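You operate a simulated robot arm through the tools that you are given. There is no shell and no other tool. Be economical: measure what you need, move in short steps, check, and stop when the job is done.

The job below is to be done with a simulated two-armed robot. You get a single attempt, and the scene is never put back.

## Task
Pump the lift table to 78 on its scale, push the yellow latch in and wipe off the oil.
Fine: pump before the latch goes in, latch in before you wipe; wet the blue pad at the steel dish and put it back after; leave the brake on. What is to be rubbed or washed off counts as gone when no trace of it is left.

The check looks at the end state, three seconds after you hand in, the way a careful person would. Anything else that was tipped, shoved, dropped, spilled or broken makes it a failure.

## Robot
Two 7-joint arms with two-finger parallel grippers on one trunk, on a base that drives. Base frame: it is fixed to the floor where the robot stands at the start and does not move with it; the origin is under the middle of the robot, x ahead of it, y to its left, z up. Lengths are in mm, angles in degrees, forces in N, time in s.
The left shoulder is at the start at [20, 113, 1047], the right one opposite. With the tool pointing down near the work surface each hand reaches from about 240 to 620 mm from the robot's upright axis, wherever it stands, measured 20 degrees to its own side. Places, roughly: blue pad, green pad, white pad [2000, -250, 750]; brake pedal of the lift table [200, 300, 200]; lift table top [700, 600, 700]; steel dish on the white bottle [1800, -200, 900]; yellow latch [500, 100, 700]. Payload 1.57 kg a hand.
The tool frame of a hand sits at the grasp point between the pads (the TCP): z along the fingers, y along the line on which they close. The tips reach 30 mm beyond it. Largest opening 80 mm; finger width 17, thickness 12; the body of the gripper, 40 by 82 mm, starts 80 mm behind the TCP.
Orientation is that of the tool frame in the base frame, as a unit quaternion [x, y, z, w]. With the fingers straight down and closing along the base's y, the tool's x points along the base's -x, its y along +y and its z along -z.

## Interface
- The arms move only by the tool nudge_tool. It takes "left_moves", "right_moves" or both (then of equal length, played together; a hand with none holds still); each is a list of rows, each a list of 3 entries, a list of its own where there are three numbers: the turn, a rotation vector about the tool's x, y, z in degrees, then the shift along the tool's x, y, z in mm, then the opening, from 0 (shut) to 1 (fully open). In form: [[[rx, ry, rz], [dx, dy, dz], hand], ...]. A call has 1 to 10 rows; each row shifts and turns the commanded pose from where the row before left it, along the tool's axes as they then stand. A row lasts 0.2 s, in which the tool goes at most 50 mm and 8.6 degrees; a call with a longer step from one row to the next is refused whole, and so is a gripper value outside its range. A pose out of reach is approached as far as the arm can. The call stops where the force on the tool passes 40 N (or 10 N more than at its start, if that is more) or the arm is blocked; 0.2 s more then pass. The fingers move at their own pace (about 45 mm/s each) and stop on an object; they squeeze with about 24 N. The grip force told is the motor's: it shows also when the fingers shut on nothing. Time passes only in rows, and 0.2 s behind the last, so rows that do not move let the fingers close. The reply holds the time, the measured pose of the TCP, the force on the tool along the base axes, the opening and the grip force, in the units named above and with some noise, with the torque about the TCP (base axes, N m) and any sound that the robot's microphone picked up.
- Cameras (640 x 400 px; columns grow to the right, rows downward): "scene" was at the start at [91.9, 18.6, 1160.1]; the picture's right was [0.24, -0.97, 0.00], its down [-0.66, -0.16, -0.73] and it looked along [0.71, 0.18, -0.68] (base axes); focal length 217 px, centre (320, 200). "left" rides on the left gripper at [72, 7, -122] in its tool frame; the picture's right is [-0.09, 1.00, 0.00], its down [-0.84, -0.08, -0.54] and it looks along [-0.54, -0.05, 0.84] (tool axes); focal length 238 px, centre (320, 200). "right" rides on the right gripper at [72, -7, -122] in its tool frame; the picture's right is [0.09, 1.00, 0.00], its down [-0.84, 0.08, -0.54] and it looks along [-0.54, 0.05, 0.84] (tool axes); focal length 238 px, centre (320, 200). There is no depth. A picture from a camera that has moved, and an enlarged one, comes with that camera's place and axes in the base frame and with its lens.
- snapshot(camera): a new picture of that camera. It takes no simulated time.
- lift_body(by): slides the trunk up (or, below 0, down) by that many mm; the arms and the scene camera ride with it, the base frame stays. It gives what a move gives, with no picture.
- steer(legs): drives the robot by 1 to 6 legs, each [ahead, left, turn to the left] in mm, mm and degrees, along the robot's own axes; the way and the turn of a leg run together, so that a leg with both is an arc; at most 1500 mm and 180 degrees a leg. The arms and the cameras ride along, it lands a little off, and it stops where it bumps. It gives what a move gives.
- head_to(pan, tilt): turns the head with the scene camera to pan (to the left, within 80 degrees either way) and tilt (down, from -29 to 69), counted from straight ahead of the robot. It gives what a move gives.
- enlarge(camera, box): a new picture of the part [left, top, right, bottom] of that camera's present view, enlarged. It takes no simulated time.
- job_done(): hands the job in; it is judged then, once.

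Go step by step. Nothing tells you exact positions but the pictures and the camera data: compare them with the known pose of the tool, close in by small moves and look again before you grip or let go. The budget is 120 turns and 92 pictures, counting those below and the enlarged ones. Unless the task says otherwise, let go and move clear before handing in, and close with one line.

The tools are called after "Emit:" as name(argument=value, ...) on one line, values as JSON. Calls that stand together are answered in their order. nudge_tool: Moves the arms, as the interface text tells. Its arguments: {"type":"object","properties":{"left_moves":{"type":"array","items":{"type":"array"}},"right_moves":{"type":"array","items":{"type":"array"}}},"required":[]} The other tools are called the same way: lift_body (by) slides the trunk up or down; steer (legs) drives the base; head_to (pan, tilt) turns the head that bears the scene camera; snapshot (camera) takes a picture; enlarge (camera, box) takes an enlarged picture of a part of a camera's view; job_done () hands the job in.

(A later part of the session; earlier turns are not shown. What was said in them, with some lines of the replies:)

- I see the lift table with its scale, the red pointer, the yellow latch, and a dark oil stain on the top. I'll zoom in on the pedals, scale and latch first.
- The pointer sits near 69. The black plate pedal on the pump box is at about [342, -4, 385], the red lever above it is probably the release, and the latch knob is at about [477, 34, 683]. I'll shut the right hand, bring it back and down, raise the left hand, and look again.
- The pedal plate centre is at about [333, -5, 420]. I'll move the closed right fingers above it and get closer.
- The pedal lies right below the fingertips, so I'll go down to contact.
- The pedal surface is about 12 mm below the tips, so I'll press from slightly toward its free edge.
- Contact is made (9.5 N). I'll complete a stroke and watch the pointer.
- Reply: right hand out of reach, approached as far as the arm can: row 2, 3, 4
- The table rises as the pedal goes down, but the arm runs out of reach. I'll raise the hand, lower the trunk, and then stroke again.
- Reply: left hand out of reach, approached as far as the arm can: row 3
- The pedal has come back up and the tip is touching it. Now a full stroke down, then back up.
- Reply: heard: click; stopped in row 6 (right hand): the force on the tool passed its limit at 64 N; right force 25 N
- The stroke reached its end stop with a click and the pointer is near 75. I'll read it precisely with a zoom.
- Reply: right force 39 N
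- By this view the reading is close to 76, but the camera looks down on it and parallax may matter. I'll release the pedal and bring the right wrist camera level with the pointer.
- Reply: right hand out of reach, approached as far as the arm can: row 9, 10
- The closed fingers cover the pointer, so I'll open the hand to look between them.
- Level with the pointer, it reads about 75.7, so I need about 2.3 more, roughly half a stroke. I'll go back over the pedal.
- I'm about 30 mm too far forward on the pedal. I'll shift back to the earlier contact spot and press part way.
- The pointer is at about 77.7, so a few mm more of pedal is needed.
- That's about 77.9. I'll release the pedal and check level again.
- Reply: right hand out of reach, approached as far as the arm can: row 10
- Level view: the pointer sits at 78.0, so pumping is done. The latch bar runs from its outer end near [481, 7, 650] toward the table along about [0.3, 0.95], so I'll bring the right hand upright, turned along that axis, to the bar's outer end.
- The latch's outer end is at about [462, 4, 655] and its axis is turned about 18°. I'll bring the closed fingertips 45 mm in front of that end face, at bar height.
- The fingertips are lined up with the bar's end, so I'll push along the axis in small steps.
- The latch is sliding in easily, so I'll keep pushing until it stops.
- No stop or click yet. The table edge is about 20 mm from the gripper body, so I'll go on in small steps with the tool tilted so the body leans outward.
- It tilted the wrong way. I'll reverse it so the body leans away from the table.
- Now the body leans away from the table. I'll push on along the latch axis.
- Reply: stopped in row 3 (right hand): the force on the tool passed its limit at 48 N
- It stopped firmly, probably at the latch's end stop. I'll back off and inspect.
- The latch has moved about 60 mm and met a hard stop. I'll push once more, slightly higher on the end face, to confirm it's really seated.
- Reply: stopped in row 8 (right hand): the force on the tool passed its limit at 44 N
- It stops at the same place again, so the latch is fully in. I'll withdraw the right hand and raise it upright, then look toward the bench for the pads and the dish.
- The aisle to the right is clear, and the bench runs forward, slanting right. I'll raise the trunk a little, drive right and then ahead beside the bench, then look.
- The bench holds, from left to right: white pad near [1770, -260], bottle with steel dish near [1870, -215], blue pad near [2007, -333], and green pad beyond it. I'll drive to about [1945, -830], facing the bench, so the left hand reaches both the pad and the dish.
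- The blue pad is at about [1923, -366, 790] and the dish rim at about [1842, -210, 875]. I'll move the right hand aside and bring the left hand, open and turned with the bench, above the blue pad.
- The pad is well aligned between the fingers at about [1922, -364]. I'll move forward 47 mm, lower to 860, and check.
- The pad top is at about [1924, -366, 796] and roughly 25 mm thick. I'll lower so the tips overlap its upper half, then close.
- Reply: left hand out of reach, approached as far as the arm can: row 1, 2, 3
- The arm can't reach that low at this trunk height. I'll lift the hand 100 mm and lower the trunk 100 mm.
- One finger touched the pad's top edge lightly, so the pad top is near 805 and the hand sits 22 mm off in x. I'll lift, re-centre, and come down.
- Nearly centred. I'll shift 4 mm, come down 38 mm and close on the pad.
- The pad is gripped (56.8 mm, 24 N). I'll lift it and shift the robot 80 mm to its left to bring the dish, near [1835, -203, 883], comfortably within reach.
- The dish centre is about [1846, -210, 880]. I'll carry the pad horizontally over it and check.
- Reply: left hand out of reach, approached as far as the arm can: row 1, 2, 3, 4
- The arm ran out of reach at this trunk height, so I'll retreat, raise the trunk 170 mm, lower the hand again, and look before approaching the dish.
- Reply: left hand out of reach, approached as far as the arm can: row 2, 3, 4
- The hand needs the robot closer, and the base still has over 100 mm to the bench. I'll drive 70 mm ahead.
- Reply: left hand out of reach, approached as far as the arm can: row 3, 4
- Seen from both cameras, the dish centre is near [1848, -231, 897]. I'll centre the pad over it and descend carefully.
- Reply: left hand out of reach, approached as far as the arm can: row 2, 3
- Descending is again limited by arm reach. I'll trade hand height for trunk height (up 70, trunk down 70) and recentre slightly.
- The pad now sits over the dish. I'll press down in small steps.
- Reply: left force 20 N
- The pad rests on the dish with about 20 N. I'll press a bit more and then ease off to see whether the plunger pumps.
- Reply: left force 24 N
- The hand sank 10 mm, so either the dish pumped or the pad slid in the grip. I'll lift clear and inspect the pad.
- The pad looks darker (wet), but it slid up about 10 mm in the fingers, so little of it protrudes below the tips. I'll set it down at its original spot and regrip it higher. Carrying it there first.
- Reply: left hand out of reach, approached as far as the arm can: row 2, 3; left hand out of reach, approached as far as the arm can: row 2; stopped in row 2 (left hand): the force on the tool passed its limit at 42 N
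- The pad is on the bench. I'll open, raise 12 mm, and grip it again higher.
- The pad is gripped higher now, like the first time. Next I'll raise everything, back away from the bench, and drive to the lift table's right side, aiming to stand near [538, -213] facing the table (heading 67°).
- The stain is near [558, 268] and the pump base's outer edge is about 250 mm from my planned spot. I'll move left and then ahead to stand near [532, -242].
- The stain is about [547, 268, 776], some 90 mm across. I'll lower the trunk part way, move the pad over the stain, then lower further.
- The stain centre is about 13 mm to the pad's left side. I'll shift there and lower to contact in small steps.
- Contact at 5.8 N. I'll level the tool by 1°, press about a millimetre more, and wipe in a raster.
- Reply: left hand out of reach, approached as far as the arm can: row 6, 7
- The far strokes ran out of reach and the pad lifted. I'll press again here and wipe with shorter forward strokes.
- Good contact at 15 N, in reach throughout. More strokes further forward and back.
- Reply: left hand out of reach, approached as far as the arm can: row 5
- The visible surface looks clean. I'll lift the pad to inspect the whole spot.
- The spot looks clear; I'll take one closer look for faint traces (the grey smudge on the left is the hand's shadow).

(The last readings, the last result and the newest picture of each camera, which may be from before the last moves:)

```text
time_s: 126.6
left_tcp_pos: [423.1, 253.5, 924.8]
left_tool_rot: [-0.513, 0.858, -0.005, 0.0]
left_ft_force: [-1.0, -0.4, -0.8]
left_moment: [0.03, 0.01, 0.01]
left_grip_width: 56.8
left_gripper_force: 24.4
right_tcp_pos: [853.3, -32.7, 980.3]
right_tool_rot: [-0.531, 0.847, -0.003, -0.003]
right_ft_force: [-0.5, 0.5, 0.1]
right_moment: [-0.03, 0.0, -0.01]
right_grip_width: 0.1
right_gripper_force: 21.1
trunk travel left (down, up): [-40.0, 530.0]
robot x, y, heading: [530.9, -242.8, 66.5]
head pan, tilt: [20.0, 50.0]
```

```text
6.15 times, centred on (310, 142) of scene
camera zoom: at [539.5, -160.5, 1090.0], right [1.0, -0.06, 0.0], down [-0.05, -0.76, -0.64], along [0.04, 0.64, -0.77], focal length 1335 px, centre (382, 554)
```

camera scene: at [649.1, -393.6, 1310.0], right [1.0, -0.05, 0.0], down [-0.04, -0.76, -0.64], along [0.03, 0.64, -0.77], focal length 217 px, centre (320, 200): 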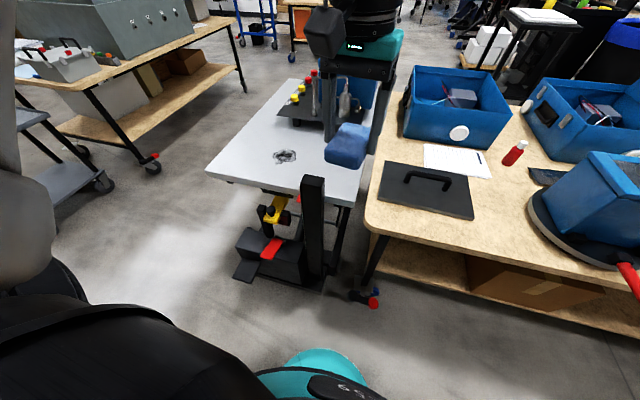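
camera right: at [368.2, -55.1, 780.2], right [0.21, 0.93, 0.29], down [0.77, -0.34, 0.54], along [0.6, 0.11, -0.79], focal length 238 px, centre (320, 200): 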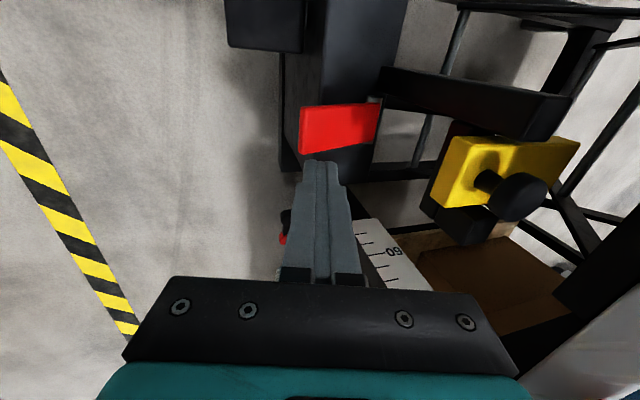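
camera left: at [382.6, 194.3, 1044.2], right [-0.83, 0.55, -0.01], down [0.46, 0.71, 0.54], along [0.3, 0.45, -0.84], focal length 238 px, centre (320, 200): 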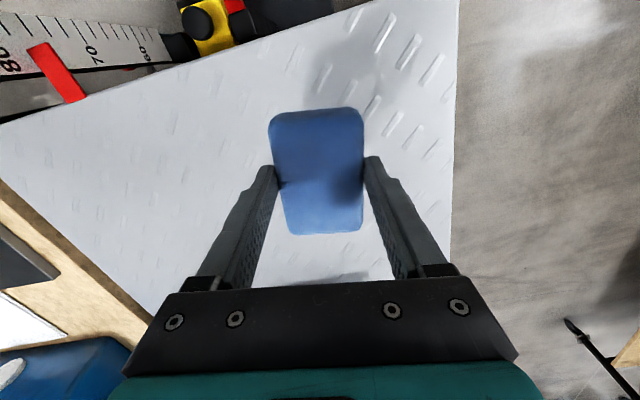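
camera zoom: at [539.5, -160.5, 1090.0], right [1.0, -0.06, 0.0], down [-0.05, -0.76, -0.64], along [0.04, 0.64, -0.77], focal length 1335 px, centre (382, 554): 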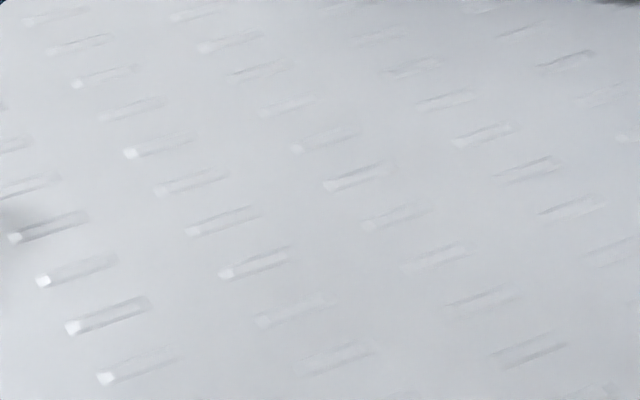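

The oil is gone without a trace. Now I'll raise everything, back off and drive to the bench stand to return the pad.

Emit:
lift_body(by=220)

Emit:
steer(legs=[[-300, 0, 0], [0, -1400, 0], [0, -138, 0], [0, 0, 9.2]])

```text
time_s: 128.9
left_tcp_pos: [424.8, 252.6, 1142.9]
left_tool_rot: [-0.515, 0.857, -0.005, 0.0]
left_ft_force: [-0.2, -0.3, -0.5]
left_moment: [-0.06, -0.01, -0.02]
left_grip_width: 56.4
left_gripper_force: 23.8
right_tcp_pos: [853.2, -32.0, 1199.1]
right_tool_rot: [-0.532, 0.847, -0.003, -0.004]
right_ft_force: [0.0, 0.0, -0.2]
right_moment: [0.0, 0.03, -0.01]
right_grip_width: 0.0
right_gripper_force: 21.2
trunk travel left (down, up): [-260.0, 310.0]
robot x, y, heading: [530.6, -243.6, 66.6]
head pan, tilt: [20.0, 50.0]
```

```text
time_s: 139.2
left_tcp_pos: [1662.9, -674.7, 1143.2]
left_tool_rot: [-0.566, 0.824, -0.005, 0.001]
left_ft_force: [-1.5, 0.2, -0.7]
left_moment: [0.04, -0.01, -0.01]
left_grip_width: 56.9
left_gripper_force: 24.1
right_tcp_pos: [2124.9, -903.5, 1199.4]
right_tool_rot: [-0.583, 0.813, -0.003, -0.004]
right_ft_force: [-0.8, 0.2, -0.1]
right_moment: [0.0, -0.04, 0.01]
right_grip_width: 0.0
right_gripper_force: 21.4
trunk travel left (down, up): [-260.0, 310.0]
robot x, y, heading: [1833.8, -1159.7, 73.7]
head pan, tilt: [20.0, 50.0]
```

Emit:
steer(legs=[[355, -20, 2]])

```text
time_s: 141.4
left_tcp_pos: [1762.1, -346.8, 1142.5]
left_tool_rot: [-0.579, 0.815, -0.004, 0.0]
left_ft_force: [0.1, 0.0, -1.4]
left_moment: [0.02, 0.02, -0.01]
left_grip_width: 56.7
left_gripper_force: 23.6
right_tcp_pos: [2229.9, -560.6, 1199.4]
right_tool_rot: [-0.596, 0.803, -0.002, -0.004]
right_ft_force: [-0.1, -0.3, -0.1]
right_moment: [-0.02, 0.03, 0.02]
right_grip_width: 0.3
right_gripper_force: 21.3
trunk travel left (down, up): [-260.0, 310.0]
robot x, y, heading: [1942.2, -822.4, 75.3]
head pan, tilt: [20.0, 50.0]
```

Emit:
lift_body(by=-100)

Emit:
nudge_tool(left_moves=[[[0, 0, 0], [-9, -39, 0], 0], [[0, 0, 0], [-9, -39, 0], 0], [[0, 0, 0], [-9, -39, 0], 0], [[0, 0, 0], [-10, -38, 0], 0], [[0, 0, 0], [0, 0, 0], 0]])

Emit:
lift_body(by=-115)

Emit:
snapshot(camera="left")

```text
time_s: 142.8
left_tcp_pos: [1761.0, -346.5, 1043.8]
left_tool_rot: [-0.578, 0.816, -0.005, 0.001]
left_ft_force: [0.0, -0.2, -0.4]
left_moment: [-0.01, -0.01, -0.04]
left_grip_width: 56.9
left_gripper_force: 24.0
right_tcp_pos: [2230.5, -561.1, 1100.3]
right_tool_rot: [-0.595, 0.803, -0.003, -0.004]
right_ft_force: [-0.2, 0.2, 0.6]
right_moment: [0.0, -0.02, -0.02]
right_grip_width: 0.0
right_gripper_force: 20.8
trunk travel left (down, up): [-160.0, 410.0]
robot x, y, heading: [1944.3, -822.2, 75.5]
head pan, tilt: [20.0, 50.0]
```

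```text
time_s: 144.0
left_tcp_pos: [1920.3, -362.1, 1045.1]
left_tool_rot: [-0.579, 0.815, -0.004, 0.001]
left_ft_force: [0.6, 0.8, -1.0]
left_moment: [0.0, 0.02, -0.02]
left_grip_width: 56.9
left_gripper_force: 23.9
right_tcp_pos: [2229.8, -562.1, 1100.2]
right_tool_rot: [-0.596, 0.803, -0.003, -0.003]
right_ft_force: [0.4, 0.1, 0.5]
right_moment: [-0.02, 0.0, 0.0]
right_grip_width: 0.1
right_gripper_force: 20.9
trunk travel left (down, up): [-160.0, 410.0]
robot x, y, heading: [1943.2, -822.5, 75.4]
head pan, tilt: [20.0, 50.0]
```

```text
time_s: 145.4
left_tcp_pos: [1920.0, -362.4, 930.3]
left_tool_rot: [-0.579, 0.815, -0.005, 0.001]
left_ft_force: [0.6, -0.6, -0.6]
left_moment: [0.01, -0.03, -0.01]
left_grip_width: 56.9
left_gripper_force: 23.6
right_tcp_pos: [2229.3, -561.5, 984.1]
right_tool_rot: [-0.595, 0.803, -0.002, -0.004]
right_ft_force: [0.1, -1.0, 0.2]
right_moment: [0.0, 0.02, 0.01]
right_grip_width: 0.1
right_gripper_force: 21.4
trunk travel left (down, up): [-45.0, 525.0]
robot x, y, heading: [1944.2, -823.0, 75.6]
head pan, tilt: [20.0, 50.0]
```

```text
10 pictures are left
camera left: at [1889.3, -426.8, 1051.1], right [-0.91, 0.41, -0.01], down [0.34, 0.77, 0.54], along [0.23, 0.49, -0.84], focal length 238 px, centre (320, 200)
```

left: 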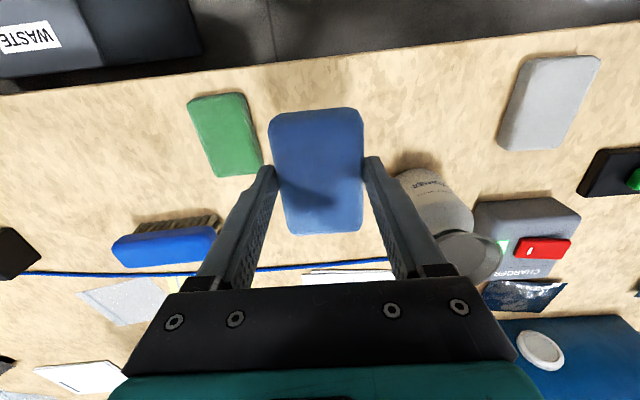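

The pad is above its original place. Lowering it now.

Emit:
nudge_tool(left_moves=[[[0, 0, 0], [0, 0, 40], 0], [[0, 0, 0], [0, 0, 40], 0], [[0, 0, 0], [0, 0, 20], 0], [[0, 0, 0], [0, 0, 3], 0], [[0, 0, 0], [0, 0, 3], 0], [[0, 0, 0], [0, 0, 2], 0]])

```text
time_s: 146.8
left_tcp_pos: [1920.2, -363.6, 822.8]
left_tool_rot: [-0.58, 0.815, -0.005, 0.001]
left_ft_force: [0.1, 0.3, 0.6]
left_moment: [-0.02, 0.0, -0.04]
left_grip_width: 56.9
left_gripper_force: 23.7
right_tcp_pos: [2231.2, -560.9, 984.8]
right_tool_rot: [-0.595, 0.803, -0.003, -0.004]
right_ft_force: [0.7, 0.3, 0.8]
right_moment: [-0.04, -0.04, 0.02]
right_grip_width: 0.1
right_gripper_force: 20.9
trunk travel left (down, up): [-45.0, 525.0]
robot x, y, heading: [1943.2, -823.5, 75.4]
head pan, tilt: [20.0, 50.0]
```

Emit:
nudge_tool(left_moves=[[[0, 0, 0], [0, 0, 2], 0], [[0, 0, 0], [0, 0, 2], 0]])

```text
time_s: 147.4
left_tcp_pos: [1920.7, -364.2, 818.9]
left_tool_rot: [-0.58, 0.814, -0.003, 0.002]
left_ft_force: [-1.1, -0.5, 11.7]
left_moment: [-0.02, 0.4, 0.03]
left_grip_width: 57.0
left_gripper_force: 24.0
right_tcp_pos: [2230.2, -561.4, 985.4]
right_tool_rot: [-0.596, 0.803, -0.002, -0.003]
right_ft_force: [-0.3, 0.5, 1.0]
right_moment: [-0.01, 0.01, -0.03]
right_grip_width: 0.0
right_gripper_force: 20.7
trunk travel left (down, up): [-45.0, 525.0]
robot x, y, heading: [1941.1, -821.6, 75.2]
head pan, tilt: [20.0, 50.0]
```

The pad is standing on the bench (12 N). I'll release it and rise.

Emit:
nudge_tool(left_moves=[[[0, 0, 0], [0, 0, -1], 0.9], [[0, 0, 0], [0, 0, 0], 0.9], [[0, 0, 0], [0, 0, -15], 0.9], [[0, 0, 0], [0, 0, -35], 0.9], [[0, 0, 0], [0, 0, -40], 0.9], [[0, 0, 0], [20, 0, -40], 0.9], [[0, 0, 0], [40, 0, 0], 0.9]])

Emit:
snapshot(camera="scene")

Emit:
snapshot(camera="left")

```text
time_s: 149.0
left_tcp_pos: [1901.6, -422.0, 949.3]
left_tool_rot: [-0.58, 0.815, -0.005, 0.001]
left_ft_force: [0.8, 0.0, -0.5]
left_moment: [0.01, 0.03, 0.02]
left_grip_width: 72.1
left_gripper_force: 0.1
right_tcp_pos: [2230.9, -561.4, 983.5]
right_tool_rot: [-0.596, 0.803, -0.002, -0.002]
right_ft_force: [-0.4, -0.1, -0.1]
right_moment: [-0.02, -0.01, -0.03]
right_grip_width: 0.0
right_gripper_force: 21.8
trunk travel left (down, up): [-45.0, 525.0]
robot x, y, heading: [1941.7, -824.7, 75.5]
head pan, tilt: [20.0, 50.0]
```

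```text
9 pictures are left
camera scene: at [1940.5, -737.9, 1095.0], right [1.0, 0.1, 0.0], down [0.07, -0.76, -0.64], along [-0.06, 0.64, -0.77], focal length 217 px, centre (320, 200)
```

scene: 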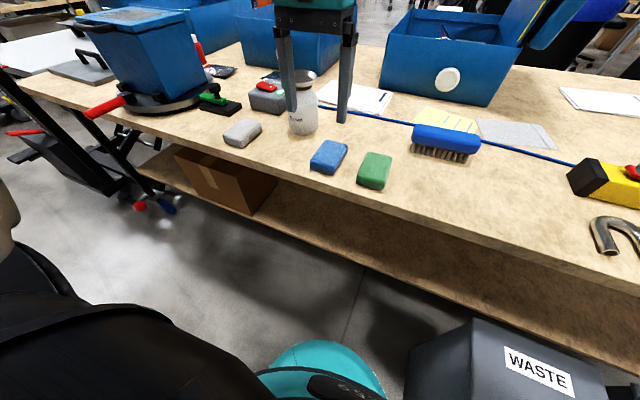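

```text
8 pictures are left
camera left: at [1871.5, -486.0, 1070.4], right [-0.91, 0.41, -0.01], down [0.34, 0.77, 0.54], along [0.23, 0.49, -0.84], focal length 238 px, centre (320, 200)
```

left: 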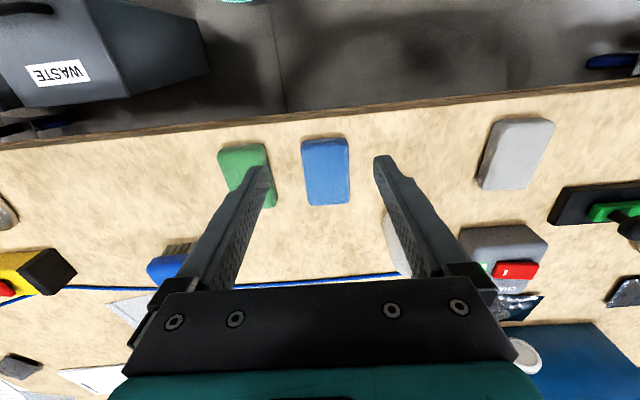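

The pad is back in its place and the bench is undisturbed. For certainty I'll back away and drive to where I can read the scale once more before handing in.

Emit:
lift_body(by=100)

Emit:
steer(legs=[[-200, 0, 0], [0, 0, -75.5], [-1100, 250, 0], [-750, 180, 0]])

Emit:
head_to(pan=45, tilt=25)

Emit:
snapshot(camera="scene")

```text
time_s: 150.3
left_tcp_pos: [1901.9, -422.1, 1048.8]
left_tool_rot: [-0.579, 0.815, -0.004, 0.002]
left_ft_force: [0.1, -0.2, -0.1]
left_moment: [0.0, 0.03, -0.02]
left_grip_width: 72.2
left_gripper_force: 0.1
right_tcp_pos: [2230.1, -560.2, 1084.3]
right_tool_rot: [-0.596, 0.803, -0.003, -0.003]
right_ft_force: [-0.8, 0.8, -0.4]
right_moment: [0.0, -0.01, 0.04]
right_grip_width: 0.0
right_gripper_force: 21.3
trunk travel left (down, up): [-145.0, 425.0]
robot x, y, heading: [1946.2, -821.5, 75.5]
head pan, tilt: [20.0, 50.0]
```

```text
time_s: 164.4
left_tcp_pos: [433.8, -417.1, 1048.2]
left_tool_rot: [0.046, 0.999, -0.004, -0.002]
left_ft_force: [-1.0, -0.2, -0.4]
left_moment: [0.0, -0.01, 0.03]
left_grip_width: 71.9
left_gripper_force: 0.0
right_tcp_pos: [375.2, -769.4, 1085.0]
right_tool_rot: [0.027, 1.0, 0.0, -0.004]
right_ft_force: [0.0, 0.4, -0.1]
right_moment: [0.01, 0.0, -0.01]
right_grip_width: 0.0
right_gripper_force: 21.3
trunk travel left (down, up): [-145.0, 425.0]
robot x, y, heading: [54.1, -552.1, -0.7]
head pan, tilt: [20.0, 50.0]
```

```text
time_s: 165.3
left_tcp_pos: [433.3, -417.1, 1048.4]
left_tool_rot: [0.047, 0.999, -0.005, -0.002]
left_ft_force: [0.5, 0.4, -1.0]
left_moment: [0.0, 0.02, 0.01]
left_grip_width: 72.1
left_gripper_force: 0.0
right_tcp_pos: [377.0, -768.6, 1083.8]
right_tool_rot: [0.027, 1.0, 0.0, -0.004]
right_ft_force: [-0.2, 0.0, 0.1]
right_moment: [-0.01, -0.01, 0.0]
right_grip_width: 0.0
right_gripper_force: 21.3
trunk travel left (down, up): [-145.0, 425.0]
robot x, y, heading: [54.7, -551.4, -0.6]
head pan, tilt: [45.0, 25.0]
```

```text
7 pictures are left
camera scene: at [130.2, -490.8, 1232.4], right [0.7, -0.72, 0.0], down [-0.3, -0.3, -0.91], along [0.65, 0.63, -0.42], focal length 217 px, centre (320, 200)
```

scene: 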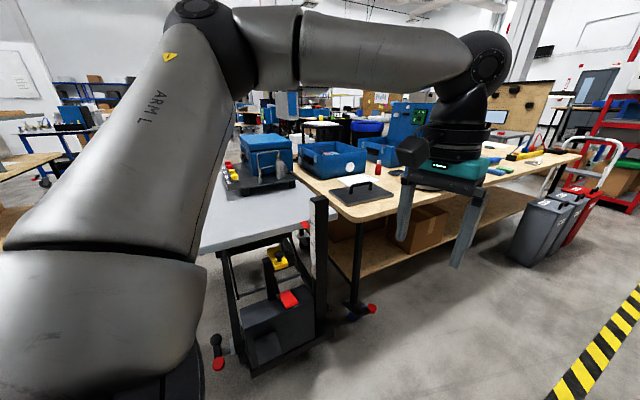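

Emit:
enlarge(camera="scene", box=[280, 185, 345, 260])

```text
5.33 times, centred on (312, 222) of scene
camera zoom: at [130.2, -490.8, 1232.4], right [0.7, -0.72, 0.0], down [-0.3, -0.3, -0.91], along [0.65, 0.63, -0.42], focal length 1157 px, centre (360, 80)
```

zoom: 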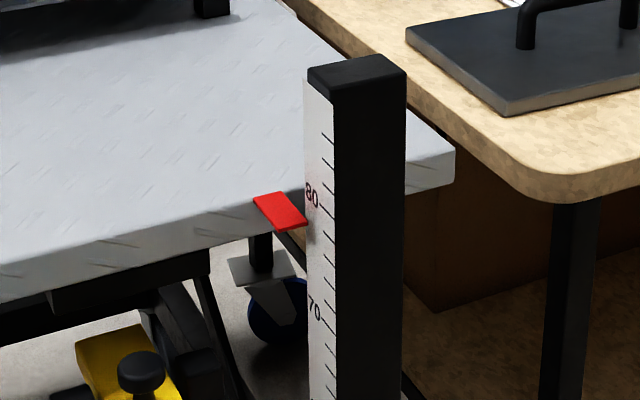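

The pointer still reads 78, the latch is in, the oil is gone, the pad is back, and both hands are clear. I'm handing in.

Emit:
job_done()

```text
The job is handed in.
```

The job is handed in: the table is pumped to 78, the yellow latch is pushed in to its stop, and the oil is wiped off with no trace left in a close-up. The blue pad, wetted at the steel dish, is back in its place, and I left the brake untouched.
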